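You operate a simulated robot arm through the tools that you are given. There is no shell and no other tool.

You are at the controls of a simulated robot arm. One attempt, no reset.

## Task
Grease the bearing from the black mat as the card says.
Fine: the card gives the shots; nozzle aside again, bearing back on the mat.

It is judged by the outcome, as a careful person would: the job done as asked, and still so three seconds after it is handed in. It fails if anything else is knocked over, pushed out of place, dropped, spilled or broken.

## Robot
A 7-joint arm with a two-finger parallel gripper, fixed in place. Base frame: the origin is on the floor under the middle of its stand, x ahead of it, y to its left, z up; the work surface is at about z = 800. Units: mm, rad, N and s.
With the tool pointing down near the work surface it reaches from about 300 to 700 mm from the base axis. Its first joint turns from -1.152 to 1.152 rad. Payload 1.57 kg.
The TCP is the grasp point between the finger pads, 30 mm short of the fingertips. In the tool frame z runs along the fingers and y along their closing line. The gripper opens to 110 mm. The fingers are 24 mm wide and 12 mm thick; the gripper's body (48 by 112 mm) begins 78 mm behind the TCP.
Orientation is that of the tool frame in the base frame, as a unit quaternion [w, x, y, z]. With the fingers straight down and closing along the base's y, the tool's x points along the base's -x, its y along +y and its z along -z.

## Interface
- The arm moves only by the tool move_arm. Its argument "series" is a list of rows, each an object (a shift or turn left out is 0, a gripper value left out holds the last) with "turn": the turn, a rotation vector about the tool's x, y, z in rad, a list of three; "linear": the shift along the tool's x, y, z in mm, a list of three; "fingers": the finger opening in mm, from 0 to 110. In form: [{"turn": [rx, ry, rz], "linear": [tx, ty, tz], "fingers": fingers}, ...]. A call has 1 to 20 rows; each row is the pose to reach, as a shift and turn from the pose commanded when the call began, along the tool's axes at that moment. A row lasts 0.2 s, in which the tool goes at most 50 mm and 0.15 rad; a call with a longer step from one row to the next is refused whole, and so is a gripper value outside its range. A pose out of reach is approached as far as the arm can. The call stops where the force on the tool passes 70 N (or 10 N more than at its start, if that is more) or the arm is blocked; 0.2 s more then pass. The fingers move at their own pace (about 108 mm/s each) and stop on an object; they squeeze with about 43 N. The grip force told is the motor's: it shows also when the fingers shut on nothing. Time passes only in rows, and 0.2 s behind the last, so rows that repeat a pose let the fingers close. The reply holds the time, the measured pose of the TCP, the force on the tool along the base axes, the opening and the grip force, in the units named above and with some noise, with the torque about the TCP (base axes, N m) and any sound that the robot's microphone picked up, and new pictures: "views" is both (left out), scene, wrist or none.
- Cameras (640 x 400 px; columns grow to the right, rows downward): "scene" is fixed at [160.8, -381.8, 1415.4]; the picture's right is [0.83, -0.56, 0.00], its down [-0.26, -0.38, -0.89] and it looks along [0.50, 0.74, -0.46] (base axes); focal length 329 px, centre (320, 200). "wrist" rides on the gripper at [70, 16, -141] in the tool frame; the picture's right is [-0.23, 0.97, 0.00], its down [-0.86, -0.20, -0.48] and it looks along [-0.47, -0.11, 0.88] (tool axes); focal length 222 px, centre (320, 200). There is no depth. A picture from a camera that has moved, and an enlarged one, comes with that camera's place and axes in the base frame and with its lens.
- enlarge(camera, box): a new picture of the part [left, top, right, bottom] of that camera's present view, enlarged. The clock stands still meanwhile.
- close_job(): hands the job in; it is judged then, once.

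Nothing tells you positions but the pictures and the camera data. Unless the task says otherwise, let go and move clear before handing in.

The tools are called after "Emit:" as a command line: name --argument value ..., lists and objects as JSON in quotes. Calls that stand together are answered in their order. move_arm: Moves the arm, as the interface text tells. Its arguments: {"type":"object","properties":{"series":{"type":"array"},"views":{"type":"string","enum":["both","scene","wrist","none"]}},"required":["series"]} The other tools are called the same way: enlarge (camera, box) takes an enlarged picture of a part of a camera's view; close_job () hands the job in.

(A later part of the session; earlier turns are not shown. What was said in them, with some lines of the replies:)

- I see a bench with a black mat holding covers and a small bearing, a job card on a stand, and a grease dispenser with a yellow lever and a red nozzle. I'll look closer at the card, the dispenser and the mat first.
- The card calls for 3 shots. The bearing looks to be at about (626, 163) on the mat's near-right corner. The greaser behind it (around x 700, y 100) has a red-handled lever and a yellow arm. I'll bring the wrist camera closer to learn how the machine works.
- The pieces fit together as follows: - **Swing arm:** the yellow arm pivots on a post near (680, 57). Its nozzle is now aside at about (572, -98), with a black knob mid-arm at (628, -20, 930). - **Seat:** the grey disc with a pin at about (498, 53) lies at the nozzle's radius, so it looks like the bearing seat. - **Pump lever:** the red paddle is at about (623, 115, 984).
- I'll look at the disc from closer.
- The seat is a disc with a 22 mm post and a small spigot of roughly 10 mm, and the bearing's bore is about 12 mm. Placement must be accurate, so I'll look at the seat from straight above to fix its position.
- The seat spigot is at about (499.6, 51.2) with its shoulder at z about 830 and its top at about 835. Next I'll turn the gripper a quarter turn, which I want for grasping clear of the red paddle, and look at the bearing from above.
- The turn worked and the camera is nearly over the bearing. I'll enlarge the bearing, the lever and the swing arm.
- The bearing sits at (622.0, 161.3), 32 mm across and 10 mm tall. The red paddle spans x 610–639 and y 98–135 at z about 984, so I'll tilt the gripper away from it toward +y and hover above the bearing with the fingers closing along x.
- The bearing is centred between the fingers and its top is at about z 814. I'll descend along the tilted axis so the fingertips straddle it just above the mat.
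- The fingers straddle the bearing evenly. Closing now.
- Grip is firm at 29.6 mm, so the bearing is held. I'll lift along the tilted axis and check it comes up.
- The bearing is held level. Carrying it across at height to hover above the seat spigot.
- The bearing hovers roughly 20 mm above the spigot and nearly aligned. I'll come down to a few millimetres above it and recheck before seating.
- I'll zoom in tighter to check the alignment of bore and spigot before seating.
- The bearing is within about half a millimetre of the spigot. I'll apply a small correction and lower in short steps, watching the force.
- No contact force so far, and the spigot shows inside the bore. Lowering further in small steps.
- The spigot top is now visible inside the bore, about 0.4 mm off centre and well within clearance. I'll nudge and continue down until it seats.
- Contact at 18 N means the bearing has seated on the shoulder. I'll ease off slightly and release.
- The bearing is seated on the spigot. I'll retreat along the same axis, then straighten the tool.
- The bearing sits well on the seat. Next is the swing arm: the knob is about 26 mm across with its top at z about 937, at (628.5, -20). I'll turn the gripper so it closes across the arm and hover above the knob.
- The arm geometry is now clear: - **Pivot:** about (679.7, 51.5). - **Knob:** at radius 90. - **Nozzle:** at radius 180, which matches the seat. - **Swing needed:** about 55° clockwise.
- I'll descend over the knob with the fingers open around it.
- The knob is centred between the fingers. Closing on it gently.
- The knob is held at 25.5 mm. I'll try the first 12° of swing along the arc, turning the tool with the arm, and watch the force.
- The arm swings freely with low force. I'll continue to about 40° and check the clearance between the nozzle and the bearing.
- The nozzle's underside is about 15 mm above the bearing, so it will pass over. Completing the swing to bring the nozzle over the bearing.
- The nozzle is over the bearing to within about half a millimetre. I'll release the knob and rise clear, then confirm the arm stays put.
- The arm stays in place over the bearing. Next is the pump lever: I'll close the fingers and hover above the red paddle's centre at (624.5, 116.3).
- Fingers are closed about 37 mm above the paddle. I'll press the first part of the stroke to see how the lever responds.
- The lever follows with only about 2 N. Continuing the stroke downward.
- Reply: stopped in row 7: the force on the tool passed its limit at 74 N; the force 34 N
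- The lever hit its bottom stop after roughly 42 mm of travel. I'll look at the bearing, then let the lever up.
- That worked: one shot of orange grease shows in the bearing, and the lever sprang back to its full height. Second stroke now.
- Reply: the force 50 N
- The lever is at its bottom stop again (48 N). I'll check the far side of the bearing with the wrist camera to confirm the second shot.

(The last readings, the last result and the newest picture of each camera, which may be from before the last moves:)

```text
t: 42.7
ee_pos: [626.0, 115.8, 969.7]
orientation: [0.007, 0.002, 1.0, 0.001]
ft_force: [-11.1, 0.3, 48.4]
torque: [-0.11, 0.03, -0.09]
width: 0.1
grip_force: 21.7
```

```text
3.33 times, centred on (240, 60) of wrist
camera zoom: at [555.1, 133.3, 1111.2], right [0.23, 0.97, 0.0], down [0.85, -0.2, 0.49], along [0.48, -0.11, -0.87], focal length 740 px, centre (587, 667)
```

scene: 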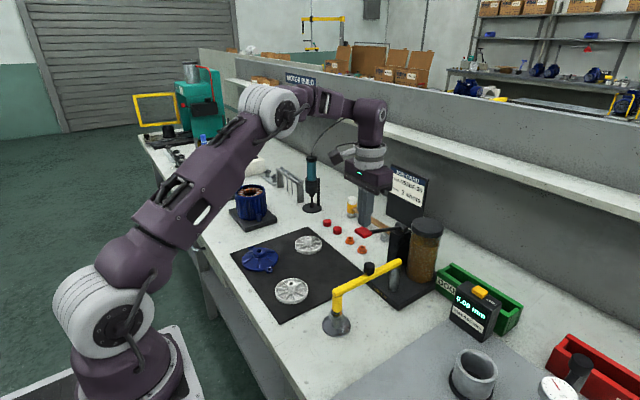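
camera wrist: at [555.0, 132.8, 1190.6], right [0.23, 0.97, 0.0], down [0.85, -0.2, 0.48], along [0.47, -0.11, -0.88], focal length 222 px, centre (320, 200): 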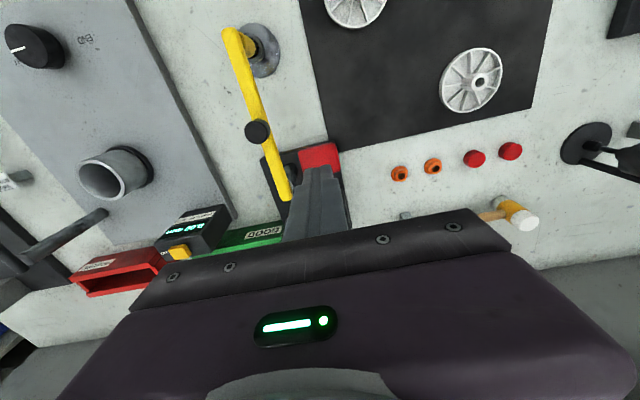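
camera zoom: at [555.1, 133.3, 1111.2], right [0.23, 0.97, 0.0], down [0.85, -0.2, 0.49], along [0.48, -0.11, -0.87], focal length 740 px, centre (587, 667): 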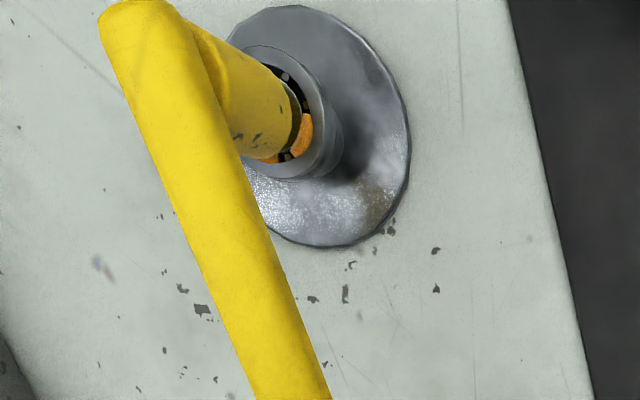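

Two separate grease patches are now visible, so exactly two shots are in. I'll let the lever up fully and make the third stroke.

Emit:
move_arm --series '[{"linear": [0, 0, -8]}, {"linear": [0, 0, -18]}, {"linear": [0, 0, -30]}, {"linear": [0, 0, -42]}, {"linear": [0, 0, -54]}, {"linear": [0, 0, -61]}, {"linear": [0, 0, -61]}]' --views "none"

Emit:
enlarge --camera "scene" --box '[340, 200, 430, 280]'

Emit:
enlarge --camera "wrist" --box '[220, 25, 280, 75]'

```text
t: 44.3
ee_pos: [625.1, 115.4, 1029.0]
orientation: [0.002, 0.002, 1.0, 0.0]
ft_force: [-0.5, -0.2, 0.5]
torque: [0.0, 0.0, 0.0]
width: 0.1
grip_force: 21.2
```

```text
5.00 times, centred on (385, 240) of scene
camera zoom: at [160.8, -381.8, 1415.4], right [0.83, -0.56, 0.0], down [-0.26, -0.38, -0.89], along [0.5, 0.74, -0.46], focal length 1646 px, centre (-5, 0)
```

zoom: 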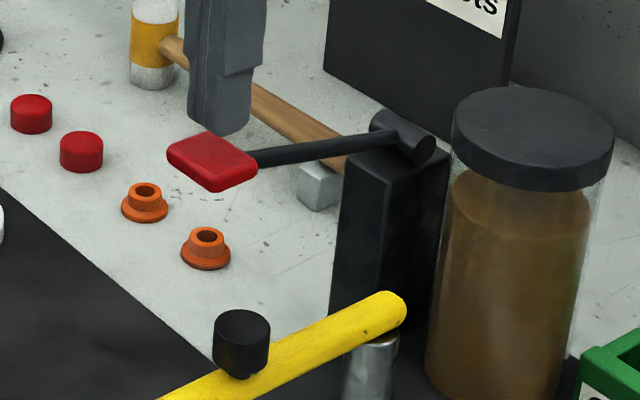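

```text
8.00 times, centred on (250, 50) of wrist
camera zoom: at [555.4, 132.4, 1170.5], right [0.23, 0.97, 0.0], down [0.85, -0.2, 0.48], along [0.47, -0.11, -0.88], focal length 1777 px, centre (880, 1400)
```

zoom: 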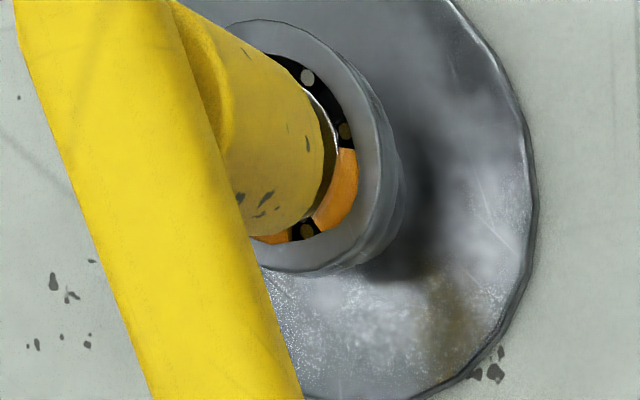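

The lever is back at full height and two patches are confirmed. Third and last stroke.

Emit:
move_arm --series '[{"linear": [0, 0, 12]}, {"linear": [0, 0, 22]}, {"linear": [0, 0, 30]}, {"linear": [0, 0, 38]}, {"linear": [0, 0, 46]}, {"linear": [0, 0, 53]}, {"linear": [0, 0, 58]}, {"linear": [0, 0, 61]}, {"linear": [0, 0, 61]}]' --views "none"

Emit:
enlarge --camera "wrist" --box '[205, 10, 265, 60]'

```text
t: 46.3
ee_pos: [627.6, 116.5, 971.5]
orientation: [0.005, 0.002, 1.0, 0.001]
ft_force: [-12.1, 0.1, 43.0]
torque: [-0.06, 0.13, 0.0]
width: 0.0
grip_force: 21.6
```

```text
8.00 times, centred on (235, 35) of wrist
camera zoom: at [555.3, 132.9, 1111.5], right [0.23, 0.97, 0.0], down [0.85, -0.2, 0.49], along [0.47, -0.11, -0.87], focal length 1777 px, centre (1000, 1520)
```

zoom: 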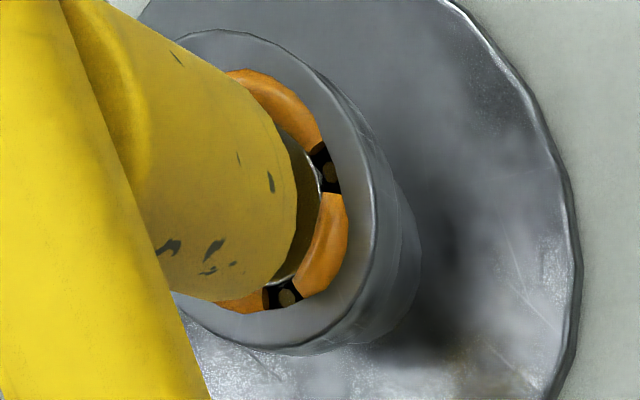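

The third patch is in, so all 3 shots are delivered. I'll let the lever up, rise clear and move back over the swing-arm knob.

Emit:
move_arm --series '[{"linear": [0, 0, -8]}, {"linear": [0, 0, -18]}, {"linear": [0, 0, -30]}, {"linear": [0, 0, -42]}, {"linear": [0, 0, -60]}, {"linear": [0, 0, -80]}, {"linear": [0, 0, -90]}, {"linear": [12, -22, -90]}, {"linear": [24, -45, -90], "fingers": 50}, {"linear": [34.4, -64.9, -90], "fingers": 50}, {"linear": [34.4, -64.9, -90], "fingers": 50}]'

Emit:
enlarge --camera "wrist" --box '[240, 100, 400, 210]'

Emit:
enlarge --camera "scene" --box '[340, 200, 430, 280]'

```text
t: 48.7
ee_pos: [590.8, 49.9, 1056.7]
orientation: [0.003, 0.002, 1.0, 0.0]
ft_force: [-0.1, 0.4, 0.0]
torque: [0.0, -0.02, -0.01]
width: 50.3
grip_force: 0.0
camera wrist: at [520.4, 67.9, 1199.0], right [0.23, 0.97, 0.0], down [0.85, -0.2, 0.48], along [0.47, -0.11, -0.88], focal length 222 px, centre (320, 200)
```

scene: 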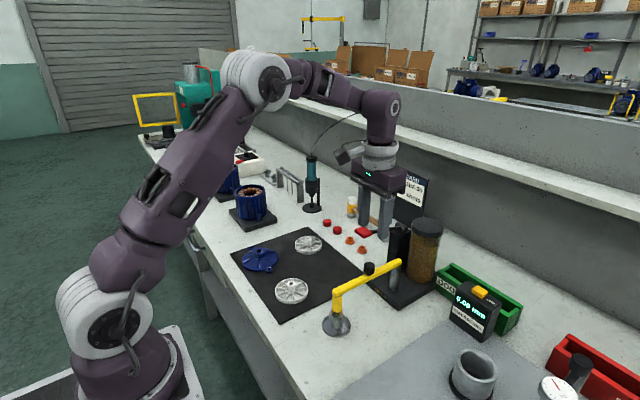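
wrist: 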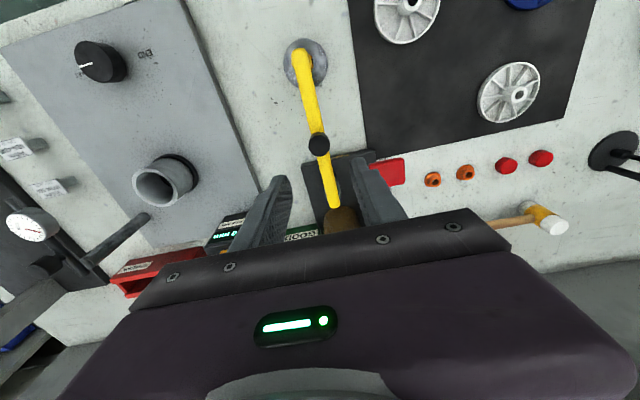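

```text
3.64 times, centred on (320, 155) of wrist
camera zoom: at [520.4, 67.9, 1199.0], right [0.23, 0.97, 0.0], down [0.85, -0.2, 0.48], along [0.47, -0.11, -0.88], focal length 808 px, centre (320, 364)
```

zoom: 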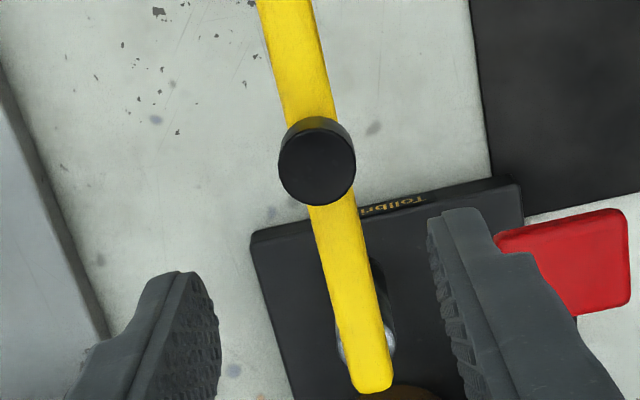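

```text
5.00 times, centred on (385, 240) of scene
camera zoom: at [160.8, -381.8, 1415.4], right [0.83, -0.56, 0.0], down [-0.26, -0.38, -0.89], along [0.5, 0.74, -0.46], focal length 1646 px, centre (-5, 0)
```

zoom: 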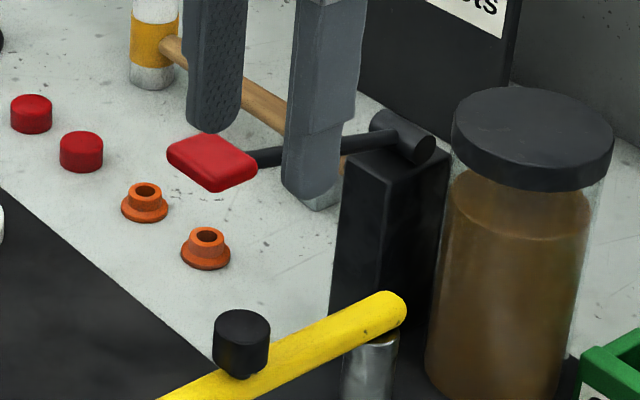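

The knob is centred under the gripper and the lever is fully up. Descending to take the knob again.

Emit:
move_arm --series '[{"linear": [0.3, -0.5, 30], "turn": [0, 0.006, 0]}, {"linear": [0.3, -0.5, 60], "turn": [0, 0.006, 0]}, {"linear": [0.3, -0.5, 85], "turn": [0, 0.006, 0]}, {"linear": [0.3, -0.5, 100], "turn": [0, 0.006, 0]}, {"linear": [0.3, -0.5, 108], "turn": [0, 0.006, 0]}, {"linear": [0.3, -0.5, 108], "turn": [0, 0.006, 0]}]' --views "none"

Emit:
enlarge --camera "wrist" --box '[250, 130, 390, 220]'

Emit:
enlarge --camera "scene" --box '[330, 240, 420, 310]'

```text
t: 50.1
ee_pos: [591.3, 50.1, 949.9]
orientation: [0.0, 0.002, 1.0, 0.0]
ft_force: [0.1, 0.0, -0.4]
torque: [-0.03, -0.02, 0.0]
width: 50.0
grip_force: 0.0
```

```text
4.44 times, centred on (320, 175) of wrist
camera zoom: at [521.7, 67.7, 1091.2], right [0.23, 0.97, 0.0], down [0.85, -0.2, 0.48], along [0.47, -0.11, -0.88], focal length 987 px, centre (320, 311)
```

zoom: 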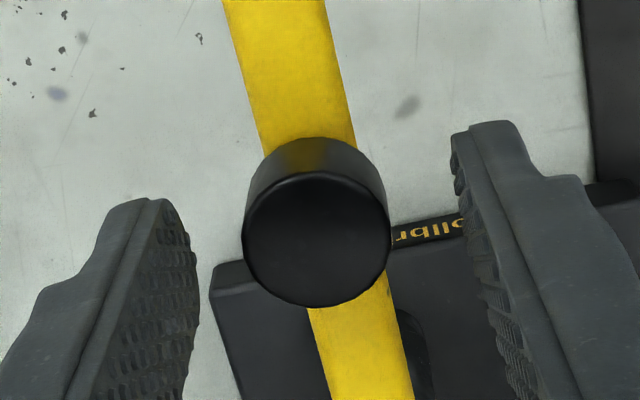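

```text
5.71 times, centred on (375, 275) of scene
camera zoom: at [160.8, -381.8, 1415.4], right [0.83, -0.56, 0.0], down [-0.26, -0.38, -0.89], along [0.5, 0.74, -0.46], focal length 1882 px, centre (6, -229)
```

zoom: 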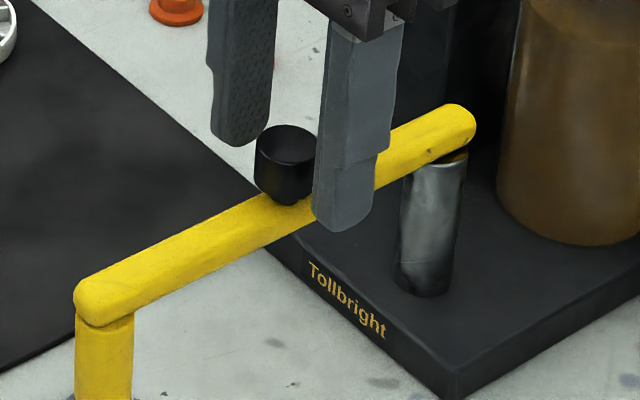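

Emit:
move_arm --series '[{"fingers": 22}, {"fingers": 22}, {"fingers": 22}, {"linear": [-0.22, -6.24, 0], "turn": [0, 0, -0.0698]}, {"linear": [-0.87, -12.46, 0], "turn": [0, 0, -0.1396]}, {"linear": [-1.96, -18.61, 0], "turn": [0, 0, -0.2094]}, {"linear": [-3.47, -24.67, 0], "turn": [0, 0, -0.2793]}, {"linear": [-5.4, -30.61, 0], "turn": [0, 0, -0.3491]}, {"linear": [-7.74, -36.4, 0], "turn": [0, 0, -0.4189]}, {"linear": [-10.48, -42.02, 0], "turn": [0, 0, -0.4887]}, {"linear": [-13.6, -47.43, 0], "turn": [0, 0, -0.5585]}, {"linear": [-17.09, -52.61, 0], "turn": [0, 0, -0.6283]}, {"linear": [-20.94, -57.53, 0], "turn": [0, 0, -0.6981]}, {"linear": [-25.12, -62.17, 0], "turn": [0, 0, -0.7679]}, {"linear": [-29.61, -66.51, 0], "turn": [0, 0, -0.8378]}, {"linear": [-34.4, -70.53, 0], "turn": [0, 0, -0.9076]}, {"linear": [-38.42, -73.49, 0], "turn": [0, 0, -0.9634]}, {"linear": [-38.42, -73.49, 0], "turn": [0, 0, -0.9634]}]'

Emit:
enlarge --camera "scene" --box '[320, 215, 440, 345]'

Emit:
enlarge --camera "scene" --box '[325, 306, 353, 326]'

```text
t: 53.9
ee_pos: [629.3, -21.9, 948.2]
orientation: [0.0, -0.462, 0.887, 0.0]
ft_force: [-7.6, 6.9, -0.5]
torque: [0.49, -0.06, -0.11]
width: 25.6
grip_force: 37.2
camera wrist: at [576.0, -69.9, 1091.3], right [-0.67, 0.74, 0.0], down [0.65, 0.59, 0.48], along [0.35, 0.32, -0.88], focal length 222 px, centre (320, 200)
```

scene: 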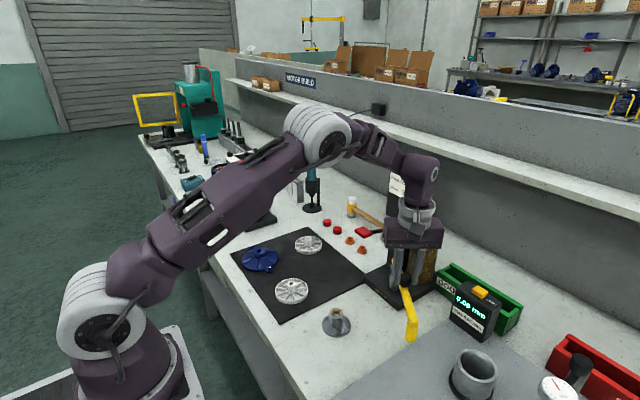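
wrist: 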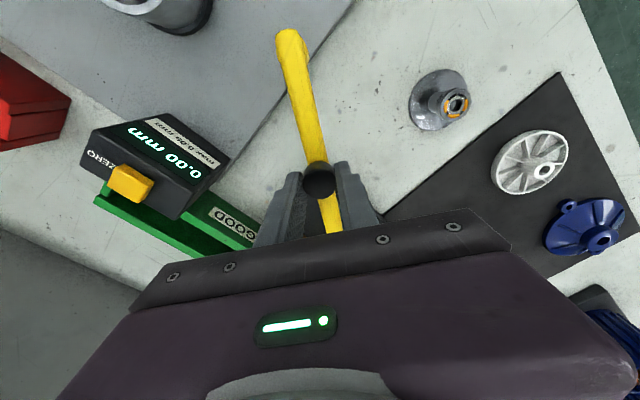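

```text
3.08 times, centred on (380, 280) of scene
camera zoom: at [160.6, -381.6, 1415.5], right [0.83, -0.56, 0.0], down [-0.26, -0.38, -0.89], along [0.5, 0.74, -0.46], focal length 1013 px, centre (135, -46)
```

zoom: 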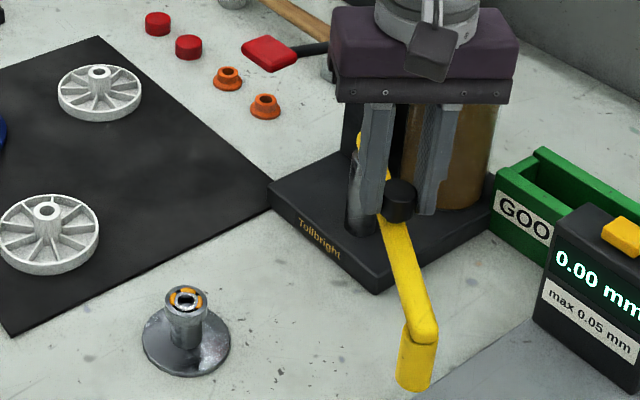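

```text
16.00 times, centred on (339, 316) of scene
camera zoom: at [160.6, -381.6, 1415.5], right [0.83, -0.56, 0.0], down [-0.26, -0.38, -0.89], along [0.5, 0.74, -0.46], focal length 5269 px, centre (16, -1656)
```

zoom: 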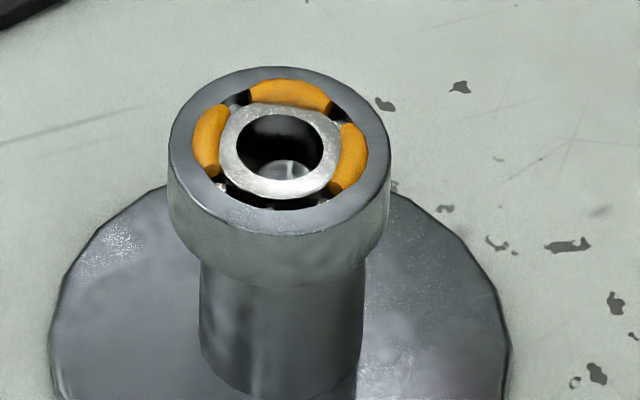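

The bearing shows exactly three grease patches and the nozzle is back at its starting place. I'll release the knob and rise.

Emit:
move_arm --series '[{"fingers": 50}, {"fingers": 50}, {"fingers": 50}, {"linear": [0, 0, -20], "fingers": 50}, {"linear": [0, 0, -60]}, {"linear": [0, 0, -100]}, {"linear": [0, 0, -100]}]' --views "scene"

Emit:
enlarge --camera "scene" --box '[320, 215, 440, 345]'

```text
t: 55.5
ee_pos: [628.3, -23.4, 1049.4]
orientation: [0.0, -0.462, 0.887, 0.0]
ft_force: [0.3, -0.5, 0.2]
torque: [0.01, -0.01, 0.02]
width: 49.9
grip_force: 0.0
```

scene: 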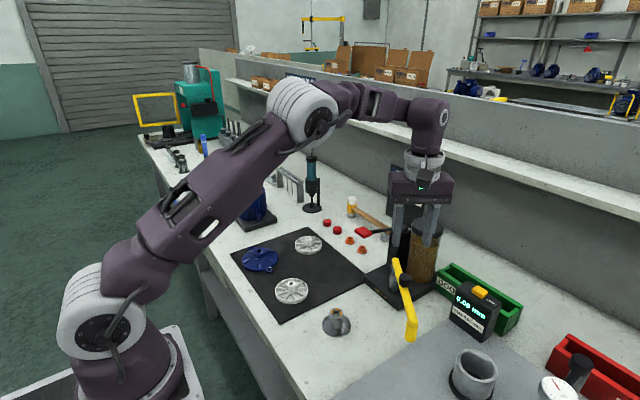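

```text
3.08 times, centred on (380, 280) of scene
camera zoom: at [160.8, -381.8, 1415.4], right [0.83, -0.56, 0.0], down [-0.26, -0.38, -0.89], along [0.5, 0.74, -0.46], focal length 1013 px, centre (135, -46)
```

zoom: 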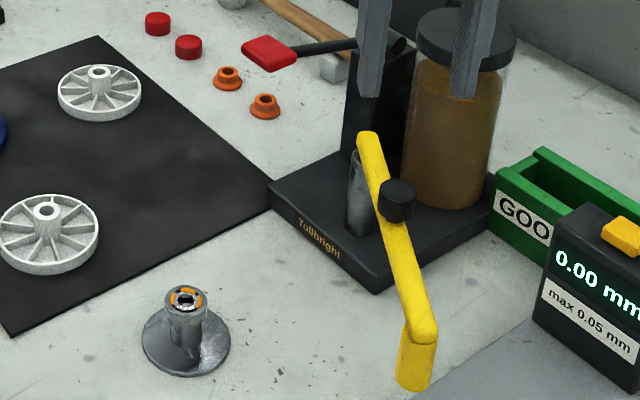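

The swing arm sits exactly where it started. I'll rotate the gripper back and move over the seat to collect the bearing.

Emit:
move_arm --series '[{"linear": [-1, 9.5, 0], "turn": [0, 0, 0.14], "fingers": 60}, {"linear": [-2, 19, 0], "turn": [0, 0, 0.28]}, {"linear": [-3, 28.4, 0], "turn": [0, 0, 0.42]}, {"linear": [-4, 37.8, 0], "turn": [0, 0, 0.56]}, {"linear": [-5, 47.3, 0], "turn": [0, 0, 0.7]}, {"linear": [-6, 56.7, 0], "turn": [0, 0, 0.84]}, {"linear": [-7, 66.2, 0], "turn": [0, 0, 0.98]}, {"linear": [-8, 75.6, 0], "turn": [0, 0, 1.12]}, {"linear": [-9, 85.1, 0], "turn": [0, 0, 1.26]}, {"linear": [-10, 94.6, 0], "turn": [0, 0, 1.4]}, {"linear": [-11, 104, 0], "turn": [0, 0, 1.54]}, {"linear": [-12, 113.5, 0], "turn": [0, 0, 1.68]}, {"linear": [-13, 122.9, 5], "turn": [0, 0, 1.82]}, {"linear": [-14, 132.4, 10], "turn": [0, 0, 1.96]}, {"linear": [-15, 141.8, 15], "turn": [0, 0, 2.1]}, {"linear": [-16, 151.3, 22], "turn": [0, 0, 2.24]}, {"linear": [-17, 160.7, 30], "turn": [0, 0, 2.38]}, {"linear": [-17.5, 170.2, 39], "turn": [0, 0, 2.53]}, {"linear": [-17.5, 170.2, 39], "turn": [0, 0, 2.53]}]'

Emit:
enlarge --camera "wrist" --box '[295, 130, 365, 180]'

```text
t: 59.5
ee_pos: [500.6, 89.9, 1009.4]
orientation: [0.0, 0.707, 0.707, -0.001]
ft_force: [0.0, 0.6, 0.0]
torque: [0.02, -0.01, -0.02]
width: 60.0
grip_force: 0.1
camera wrist: at [516.5, 159.2, 1152.3], right [0.97, -0.23, 0.0], down [-0.2, -0.86, 0.48], along [-0.11, -0.47, -0.88], focal length 222 px, centre (320, 200)
```

scene: 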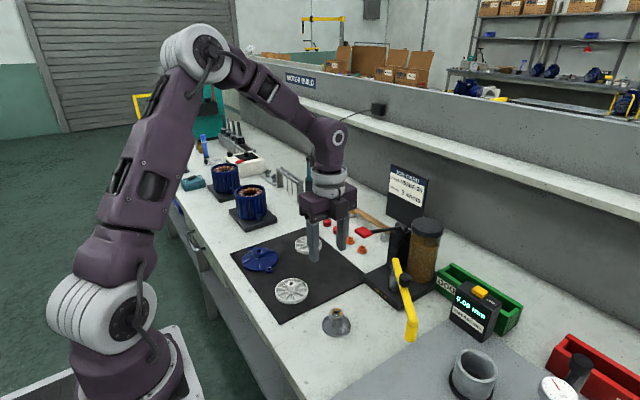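
wrist: 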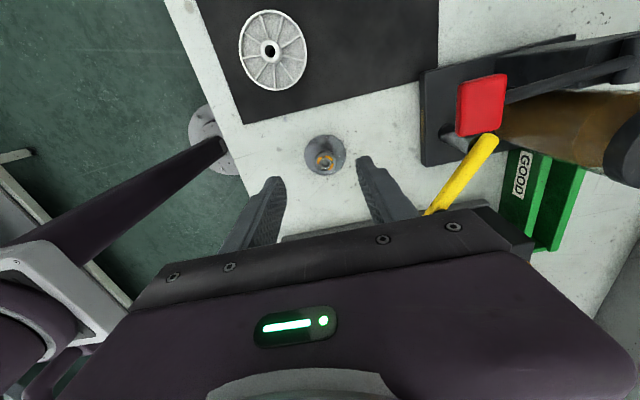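

```text
8.00 times, centred on (330, 155) of wrist
camera zoom: at [516.5, 159.2, 1152.3], right [0.97, -0.23, 0.0], down [-0.2, -0.86, 0.48], along [-0.11, -0.47, -0.88], focal length 1777 px, centre (240, 560)
```

zoom: 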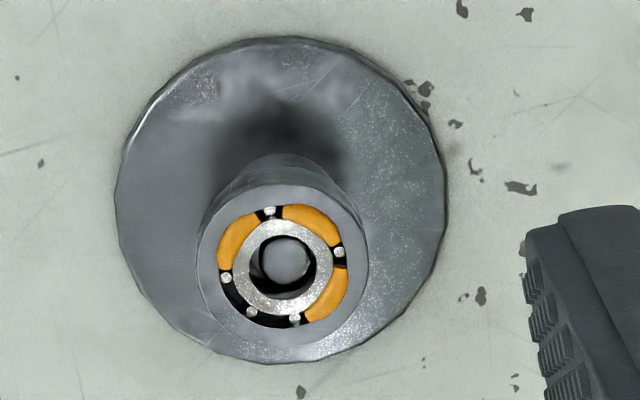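

All three patches are clear and the bearing is undisturbed. I'll tilt as before and come down around it, stopping a little above to check.

Emit:
move_arm --series '[{"linear": [-7, -0.5, 30], "turn": [0, -0.1, 0]}, {"linear": [-13.9, -0.9, 60], "turn": [0, -0.2, 0]}, {"linear": [-19.7, -0.9, 88.7], "turn": [0, -0.2, 0]}, {"linear": [-25, -0.9, 115], "turn": [0, -0.2, 0]}, {"linear": [-28.5, -0.9, 132], "turn": [0, -0.2, 0]}, {"linear": [-28.5, -0.9, 132], "turn": [0, -0.2, 0]}]' --views "wrist"

Emit:
enlarge --camera "wrist" --box '[250, 130, 390, 220]'

Emit:
enlarge --camera "scene" --box '[305, 285, 375, 345]'

```text
t: 60.9
ee_pos: [499.5, 59.2, 875.9]
orientation: [0.07, 0.704, 0.704, -0.07]
ft_force: [0.5, 0.3, 0.4]
torque: [0.0, -0.03, 0.01]
width: 60.0
grip_force: 0.0
camera wrist: at [515.4, 156.6, 1002.5], right [0.97, -0.22, 0.05], down [-0.2, -0.74, 0.64], along [-0.11, -0.63, -0.77], focal length 222 px, centre (320, 200)
```

wrist: 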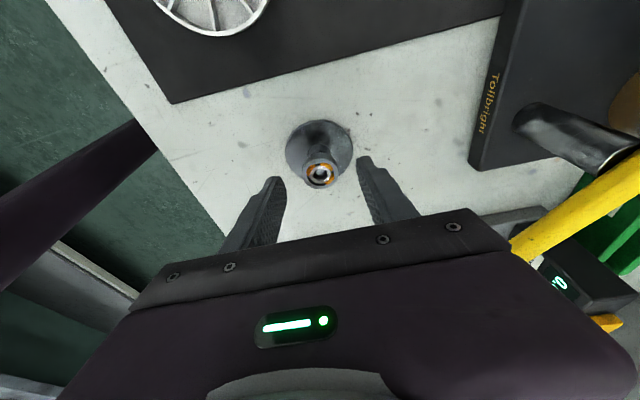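

```text
4.44 times, centred on (320, 175) of wrist
camera zoom: at [515.4, 156.6, 1002.5], right [0.97, -0.22, 0.05], down [-0.2, -0.74, 0.64], along [-0.11, -0.63, -0.77], focal length 987 px, centre (320, 311)
```

zoom: 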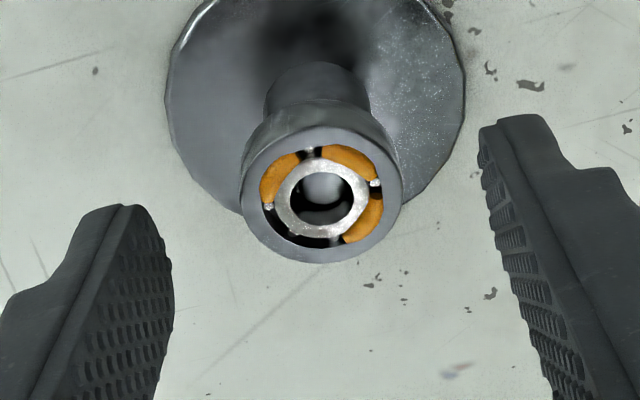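

```text
6.67 times, centred on (340, 315) of scene
camera zoom: at [160.8, -381.8, 1415.4], right [0.83, -0.56, 0.0], down [-0.26, -0.38, -0.89], along [0.5, 0.74, -0.46], focal length 2195 px, centre (187, -567)
```

zoom: 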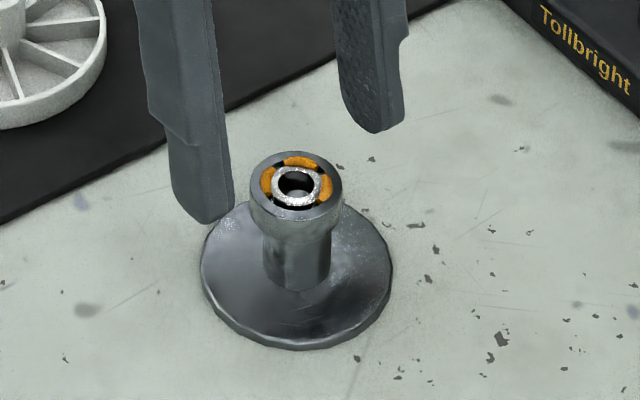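

Emit:
move_arm --series '[{"linear": [0.1, 0, 6]}, {"linear": [0.2, 0, 11]}, {"linear": [0.2, 0, 14.6]}, {"linear": [0.2, 0, 14.6]}, {"linear": [0.2, 0, 14.6], "fingers": 20}, {"linear": [0.2, 0, 14.6], "fingers": 20}, {"linear": [0.2, 0, 14.6], "fingers": 20}]' --views "wrist"

Emit:
enlarge --camera "wrist" --box '[250, 130, 390, 220]'

Emit:
enlarge --camera "scene" --box '[305, 285, 375, 345]'

```text
t: 62.5
ee_pos: [499.1, 57.0, 863.1]
orientation: [0.07, 0.704, 0.704, -0.07]
ft_force: [0.5, 0.0, 0.3]
torque: [0.01, -0.01, 0.03]
width: 29.6
grip_force: 38.9
camera wrist: at [515.5, 154.6, 988.8], right [0.97, -0.22, 0.05], down [-0.2, -0.74, 0.64], along [-0.11, -0.63, -0.77], focal length 222 px, centre (320, 200)
```

wrist: 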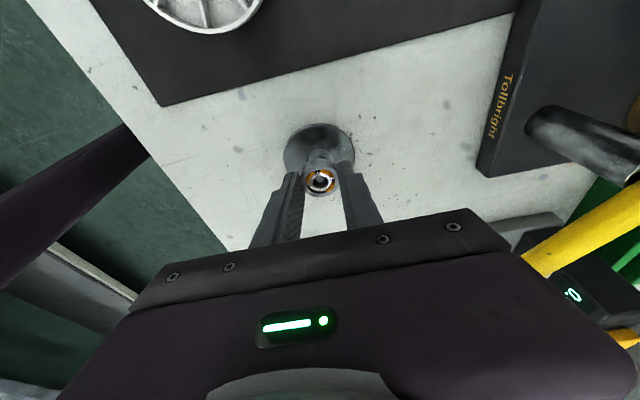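

```text
4.44 times, centred on (320, 175) of wrist
camera zoom: at [515.5, 154.6, 988.8], right [0.97, -0.22, 0.05], down [-0.2, -0.74, 0.64], along [-0.11, -0.63, -0.77], focal length 987 px, centre (320, 311)
```

zoom: 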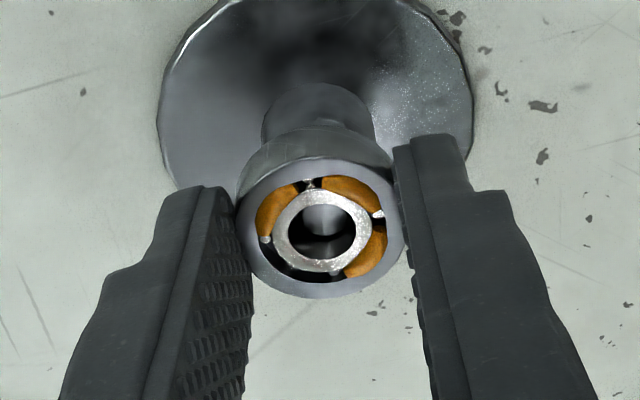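

```text
6.67 times, centred on (340, 315) of scene
camera zoom: at [160.8, -381.8, 1415.4], right [0.83, -0.56, 0.0], down [-0.26, -0.38, -0.89], along [0.5, 0.74, -0.46], focal length 2195 px, centre (187, -567)
```

zoom: 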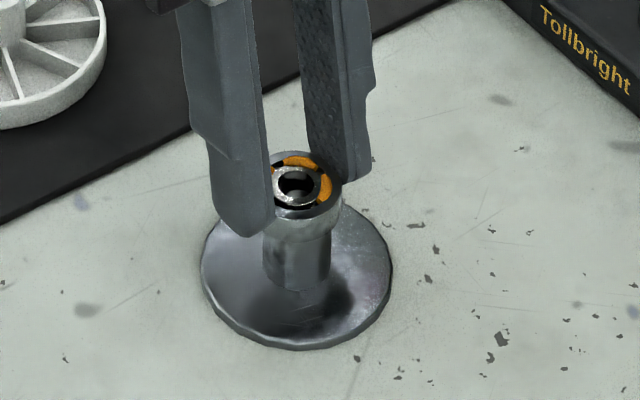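

Gripped the same way as before. I'll lift straight off the spigot, then carry it back at height to above its original spot on the mat.

Emit:
move_arm --series '[{"linear": [-0.8, 0, -3.9]}, {"linear": [-1.6, 0, -7.8]}, {"linear": [-4, 0, -19.6]}, {"linear": [-4, 0, -19.6]}]' --views "none"

Emit:
enlarge --camera "scene" --box '[305, 285, 375, 345]'

```text
t: 63.5
ee_pos: [500.3, 57.9, 883.7]
orientation: [0.071, 0.703, 0.704, -0.07]
ft_force: [-0.2, 0.9, 0.2]
torque: [0.01, -0.03, -0.01]
width: 29.5
grip_force: 38.6
```

```text
6.67 times, centred on (340, 315) of scene
camera zoom: at [160.8, -381.8, 1415.4], right [0.83, -0.56, 0.0], down [-0.26, -0.38, -0.89], along [0.5, 0.74, -0.46], focal length 2195 px, centre (187, -567)
```

zoom: 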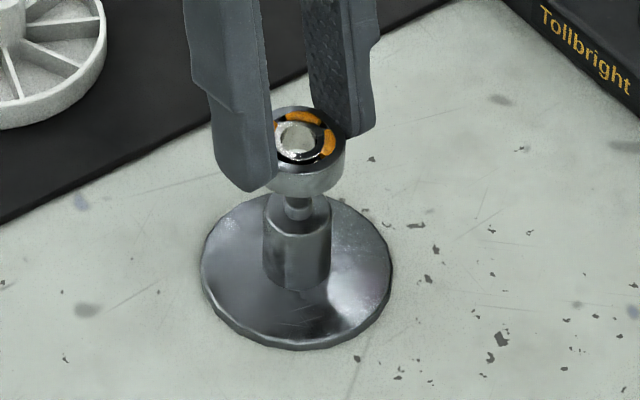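

Emit:
move_arm --series '[{"linear": [-6.95, 0, -34.3]}, {"linear": [-13.3, 0, -65.7]}, {"linear": [20, 0, -72.4]}, {"linear": [55, 0, -79.5]}, {"linear": [90, 0, -86.6]}, {"linear": [116.1, 0, -91.9]}, {"linear": [116.1, 35, -91.9]}, {"linear": [116.1, 75, -91.9]}, {"linear": [116.1, 108, -91.9]}, {"linear": [116.1, 122.3, -91.9]}, {"linear": [116.1, 122.3, -91.9]}]'

Emit:
enlarge --camera "scene" --box '[310, 190, 410, 300]'

```text
t: 65.9
ee_pos: [621.2, 189.3, 950.8]
orientation: [0.07, 0.703, 0.704, -0.07]
ft_force: [0.0, -0.3, 0.1]
torque: [0.01, 0.01, -0.01]
width: 29.2
grip_force: 38.7
camera wrist: at [637.8, 286.2, 1075.8], right [0.97, -0.22, 0.04], down [-0.2, -0.74, 0.64], along [-0.11, -0.63, -0.77], focal length 222 px, centre (320, 200)
```

scene: 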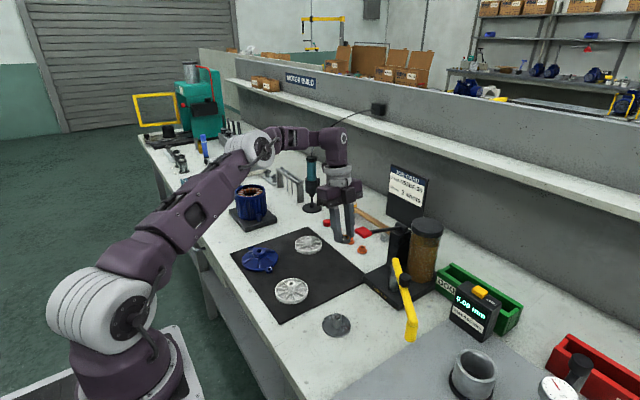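
wrist: 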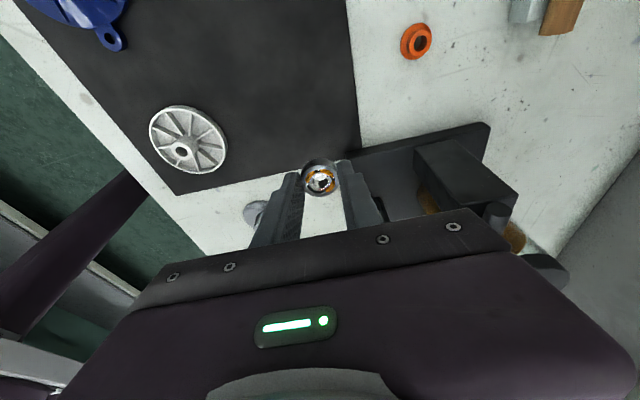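

```text
3.64 times, centred on (360, 245) of scene
camera zoom: at [160.8, -381.8, 1415.4], right [0.83, -0.56, 0.0], down [-0.26, -0.38, -0.89], along [0.5, 0.74, -0.46], focal length 1197 px, centre (174, 36)
```

zoom: 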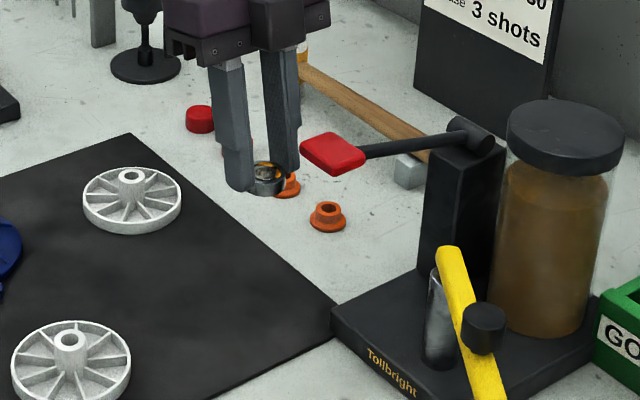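

The bearing is above its original place. I'll descend along the tilted axis, slowly at the end.

Emit:
move_arm --series '[{"linear": [0, 0, 25]}, {"linear": [0, 0, 50]}, {"linear": [0, 0, 75]}, {"linear": [0, 0, 93]}, {"linear": [0, 0, 104]}, {"linear": [0, 0, 110]}, {"linear": [0, 0, 112]}, {"linear": [0, 0, 112]}]' --views "none"

Emit:
enlarge --camera "scene" --box '[325, 255, 375, 290]'

```text
t: 67.7
ee_pos: [621.8, 166.4, 841.3]
orientation: [0.07, 0.704, 0.704, -0.07]
ft_force: [-0.2, 0.8, 0.4]
torque: [-0.01, 0.0, -0.01]
width: 29.2
grip_force: 39.1
```

```text
11.43 times, centred on (350, 272) of scene
camera zoom: at [160.8, -381.8, 1415.4], right [0.83, -0.56, 0.0], down [-0.26, -0.38, -0.89], along [0.5, 0.74, -0.46], focal length 3763 px, centre (-23, -629)
```

zoom: 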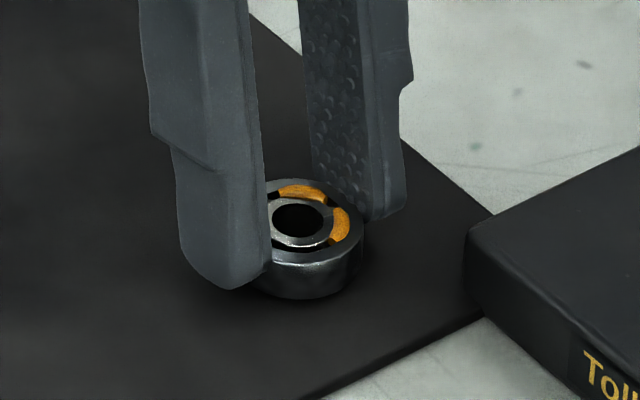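

Emit:
move_arm --series '[{"linear": [0.15, 0, 0.8]}, {"linear": [0.3, 0, 1.6]}, {"linear": [0.3, 0, 1.6]}]' --views "none"

```text
t: 68.5
ee_pos: [621.8, 167.2, 839.2]
orientation: [0.071, 0.703, 0.704, -0.07]
ft_force: [-0.8, 1.2, 0.3]
torque: [0.01, 0.01, 0.01]
width: 29.3
grip_force: 38.9
```

Emit:
move_arm --series '[{"linear": [0.1, 0, 0.5]}, {"linear": [0.2, 0, 1.0]}, {"linear": [0.2, 0, 1.0]}]' --views "none"

Emit:
enlarge --camera "scene" --box '[325, 255, 375, 290]'

```text
t: 69.3
ee_pos: [622.0, 166.7, 838.3]
orientation: [0.07, 0.704, 0.703, -0.07]
ft_force: [0.3, 0.0, 0.1]
torque: [-0.01, 0.02, 0.04]
width: 29.5
grip_force: 39.2
```

```text
11.43 times, centred on (350, 272) of scene
camera zoom: at [160.8, -381.8, 1415.4], right [0.83, -0.56, 0.0], down [-0.26, -0.38, -0.89], along [0.5, 0.74, -0.46], focal length 3763 px, centre (-23, -629)
```

zoom: 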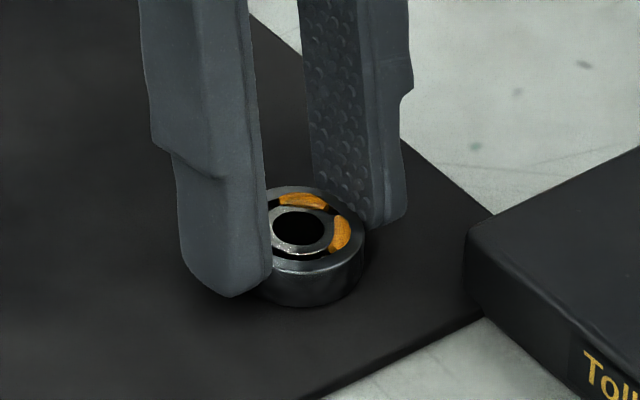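

Emit:
move_arm --series '[{"linear": [0.1, 0, 0.5]}, {"linear": [0.2, 0, 1.0]}, {"linear": [0.2, 0, 1.0]}]' --views "none"

```text
t: 70.1
ee_pos: [621.8, 167.9, 837.4]
orientation: [0.07, 0.703, 0.704, -0.071]
ft_force: [-0.6, -0.2, -0.7]
torque: [0.0, -0.01, 0.0]
width: 29.4
grip_force: 39.5
```

Emit:
move_arm --series '[{"linear": [0.1, 0, 0.5]}, {"linear": [0.2, 0, 1.0]}, {"linear": [0.2, 0, 1.0]}]' --views "wrist"

Emit:
enlarge --camera "scene" --box '[325, 255, 375, 290]'

Emit:
enlarge --camera "wrist" --box '[250, 140, 390, 230]'

```text
t: 70.9
ee_pos: [621.0, 167.3, 837.0]
orientation: [0.071, 0.704, 0.703, -0.07]
ft_force: [-4.9, 0.5, 12.9]
torque: [-0.07, 0.22, -0.03]
width: 29.4
grip_force: 39.5
camera wrist: at [637.6, 264.9, 962.7], right [0.97, -0.22, 0.05], down [-0.2, -0.74, 0.64], along [-0.11, -0.63, -0.77], focal length 222 px, centre (320, 200)
```

wrist: 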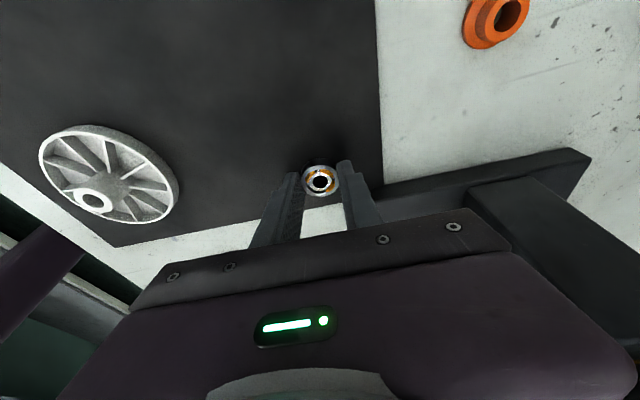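

```text
11.43 times, centred on (350, 272) of scene
camera zoom: at [160.4, -381.8, 1415.5], right [0.83, -0.56, 0.0], down [-0.26, -0.38, -0.89], along [0.5, 0.74, -0.46], focal length 3763 px, centre (-23, -629)
```

zoom: 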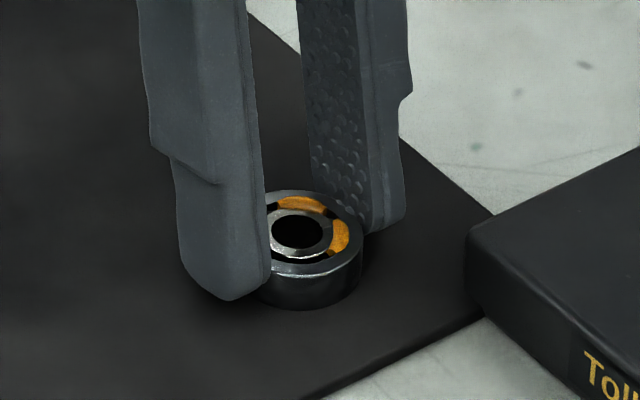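

```text
4.44 times, centred on (320, 185) of wrist
camera zoom: at [637.6, 264.9, 962.7], right [0.97, -0.22, 0.05], down [-0.2, -0.74, 0.64], along [-0.11, -0.63, -0.77], focal length 987 px, centre (320, 267)
```

zoom: 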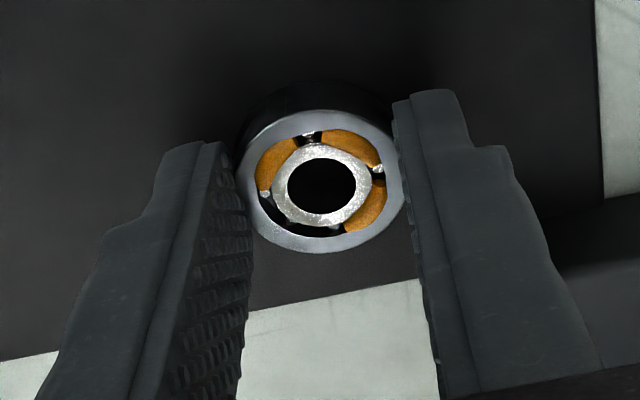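

Contact at 13 N means the bearing is down on the mat. Easing off, releasing and retreating along the same axis.

Emit:
move_arm --series '[{"linear": [-0.05, 0, -0.3]}, {"linear": [-0.05, 0, -0.3], "fingers": 60}, {"linear": [-0.05, 0, -0.3], "fingers": 60}, {"linear": [-0.05, 0, -0.3], "fingers": 60}]' --views "none"

Emit:
enlarge --camera "scene" --box '[325, 255, 375, 290]'

Emit:
move_arm --series '[{"linear": [0, 0, -10]}, {"linear": [0, 0, -30]}, {"linear": [0, 0, -65]}, {"linear": [0, 0, -100]}, {"linear": [0, 0, -140]}, {"linear": [0, 0, -175]}, {"linear": [0, 0, -210]}, {"linear": [0, 0, -210]}]'

Emit:
enlarge --camera "scene" --box '[320, 200, 440, 345]'

Emit:
enlarge --camera "scene" --box '[325, 255, 375, 290]'

```text
t: 71.9
ee_pos: [620.8, 166.9, 836.9]
orientation: [0.07, 0.704, 0.703, -0.069]
ft_force: [-1.2, 0.5, 0.6]
torque: [-0.03, 0.0, -0.01]
width: 60.0
grip_force: 0.0
```

```text
11.43 times, centred on (350, 272) of scene
camera zoom: at [160.8, -381.8, 1415.4], right [0.83, -0.56, 0.0], down [-0.26, -0.38, -0.89], along [0.5, 0.74, -0.46], focal length 3763 px, centre (-23, -629)
```

zoom: 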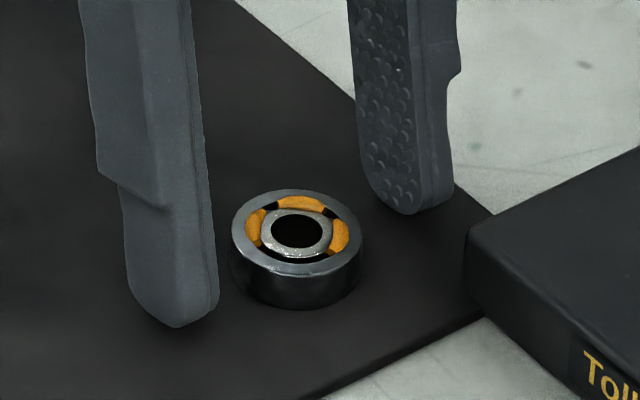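

```text
t: 73.7
ee_pos: [617.5, 205.4, 1024.5]
orientation: [0.071, 0.703, 0.704, -0.07]
ft_force: [-0.1, -0.5, 0.4]
torque: [-0.01, 0.03, 0.01]
width: 59.9
grip_force: 0.0
out of reach, approached as far as the arm can: row 7, 8
camera wrist: at [633.6, 303.2, 1150.4], right [0.97, -0.22, 0.04], down [-0.2, -0.74, 0.64], along [-0.11, -0.63, -0.77], focal length 222 px, centre (320, 200)
```

scene: 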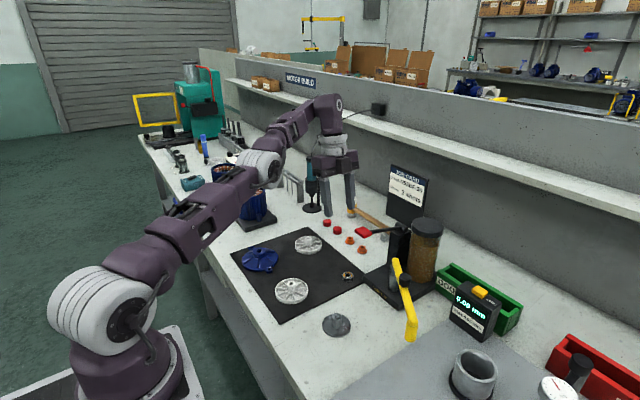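
wrist: 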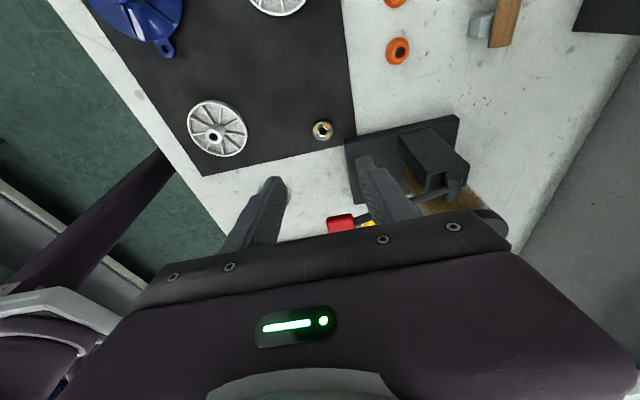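

```text
2.76 times, centred on (380, 272) of scene
camera zoom: at [160.8, -381.8, 1415.4], right [0.83, -0.56, 0.0], down [-0.26, -0.38, -0.89], along [0.5, 0.74, -0.46], focal length 908 px, centre (154, 0)
```

zoom: 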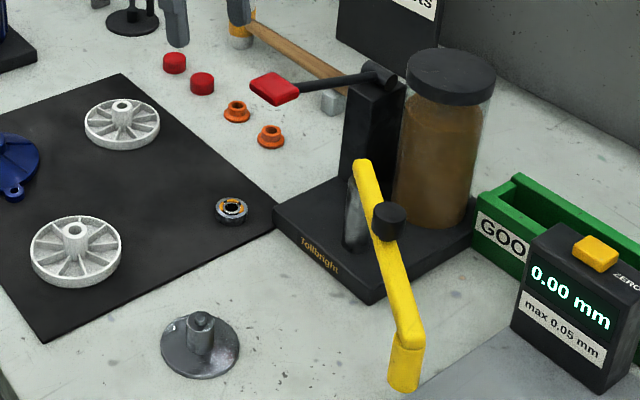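

```text
11.43 times, centred on (350, 272) of scene
camera zoom: at [160.8, -381.8, 1415.4], right [0.83, -0.56, 0.0], down [-0.26, -0.38, -0.89], along [0.5, 0.74, -0.46], focal length 3763 px, centre (-23, -629)
```

zoom: 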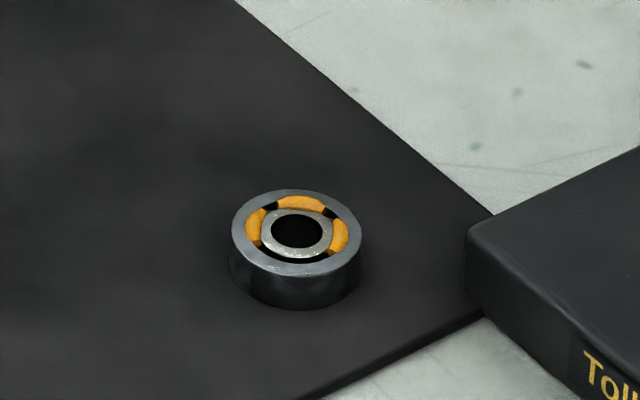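

The job reads as done:
- **Bearing:** back on the mat with three grease patches.
- **Nozzle:** aside in its original place.
- **Lever:** fully up.

I'll back the arm off to a comfortable pose before handing in.

Emit:
move_arm --series '[{"linear": [0, -30, 0]}, {"linear": [0, -65, 0]}, {"linear": [0, -100, 0]}, {"linear": [0, -130, 0]}, {"linear": [0, -130, 0]}]'

```text
t: 74.9
ee_pos: [486.6, 206.6, 1026.0]
orientation: [0.071, 0.704, 0.704, -0.07]
ft_force: [-1.0, -0.1, 0.0]
torque: [0.02, 0.0, 0.01]
width: 59.9
grip_force: 0.0
out of reach, approached as far as the arm can: row 1
camera wrist: at [503.3, 303.5, 1150.2], right [0.97, -0.22, 0.05], down [-0.2, -0.74, 0.64], along [-0.11, -0.63, -0.77], focal length 222 px, centre (320, 200)
```

scene: 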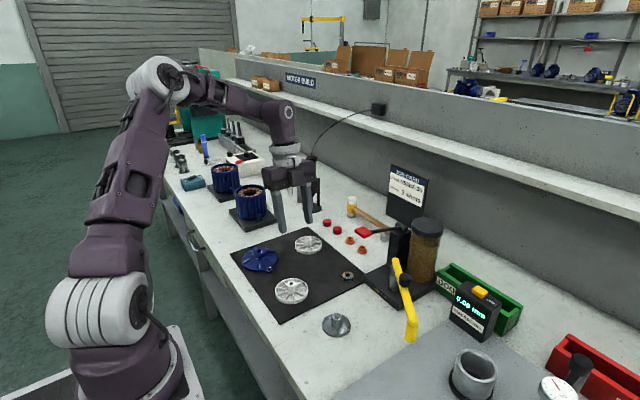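
wrist: 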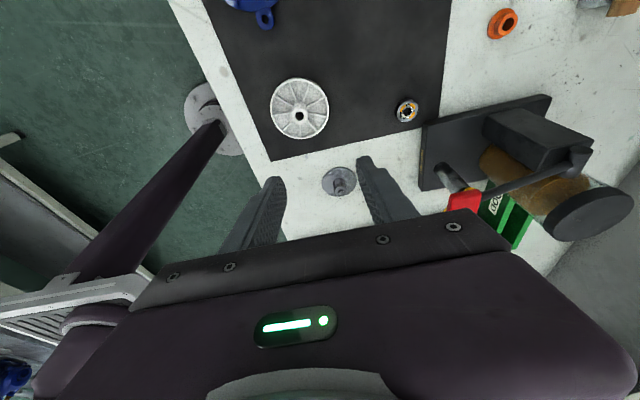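

The bearing is on the mat with three shots of grease and the nozzle is aside. The rest of the bench looks undisturbed and the arm is clear, so I'm handing in.

Emit:
close_job

```text
The job is handed in.
```

The bearing is greased with 3 shots, as the card says, and is back on the black mat in its original spot. I handed the job in.

- **Grease:** I made three full lever strokes, and the bearing shows three separate grease patches. The lever is back up.
- **Nozzle:** The yellow arm is swung aside to where it started.
- **Bench:** In the last pictures, nothing else on the bench looks moved or knocked over. The gripper is empty and clear.
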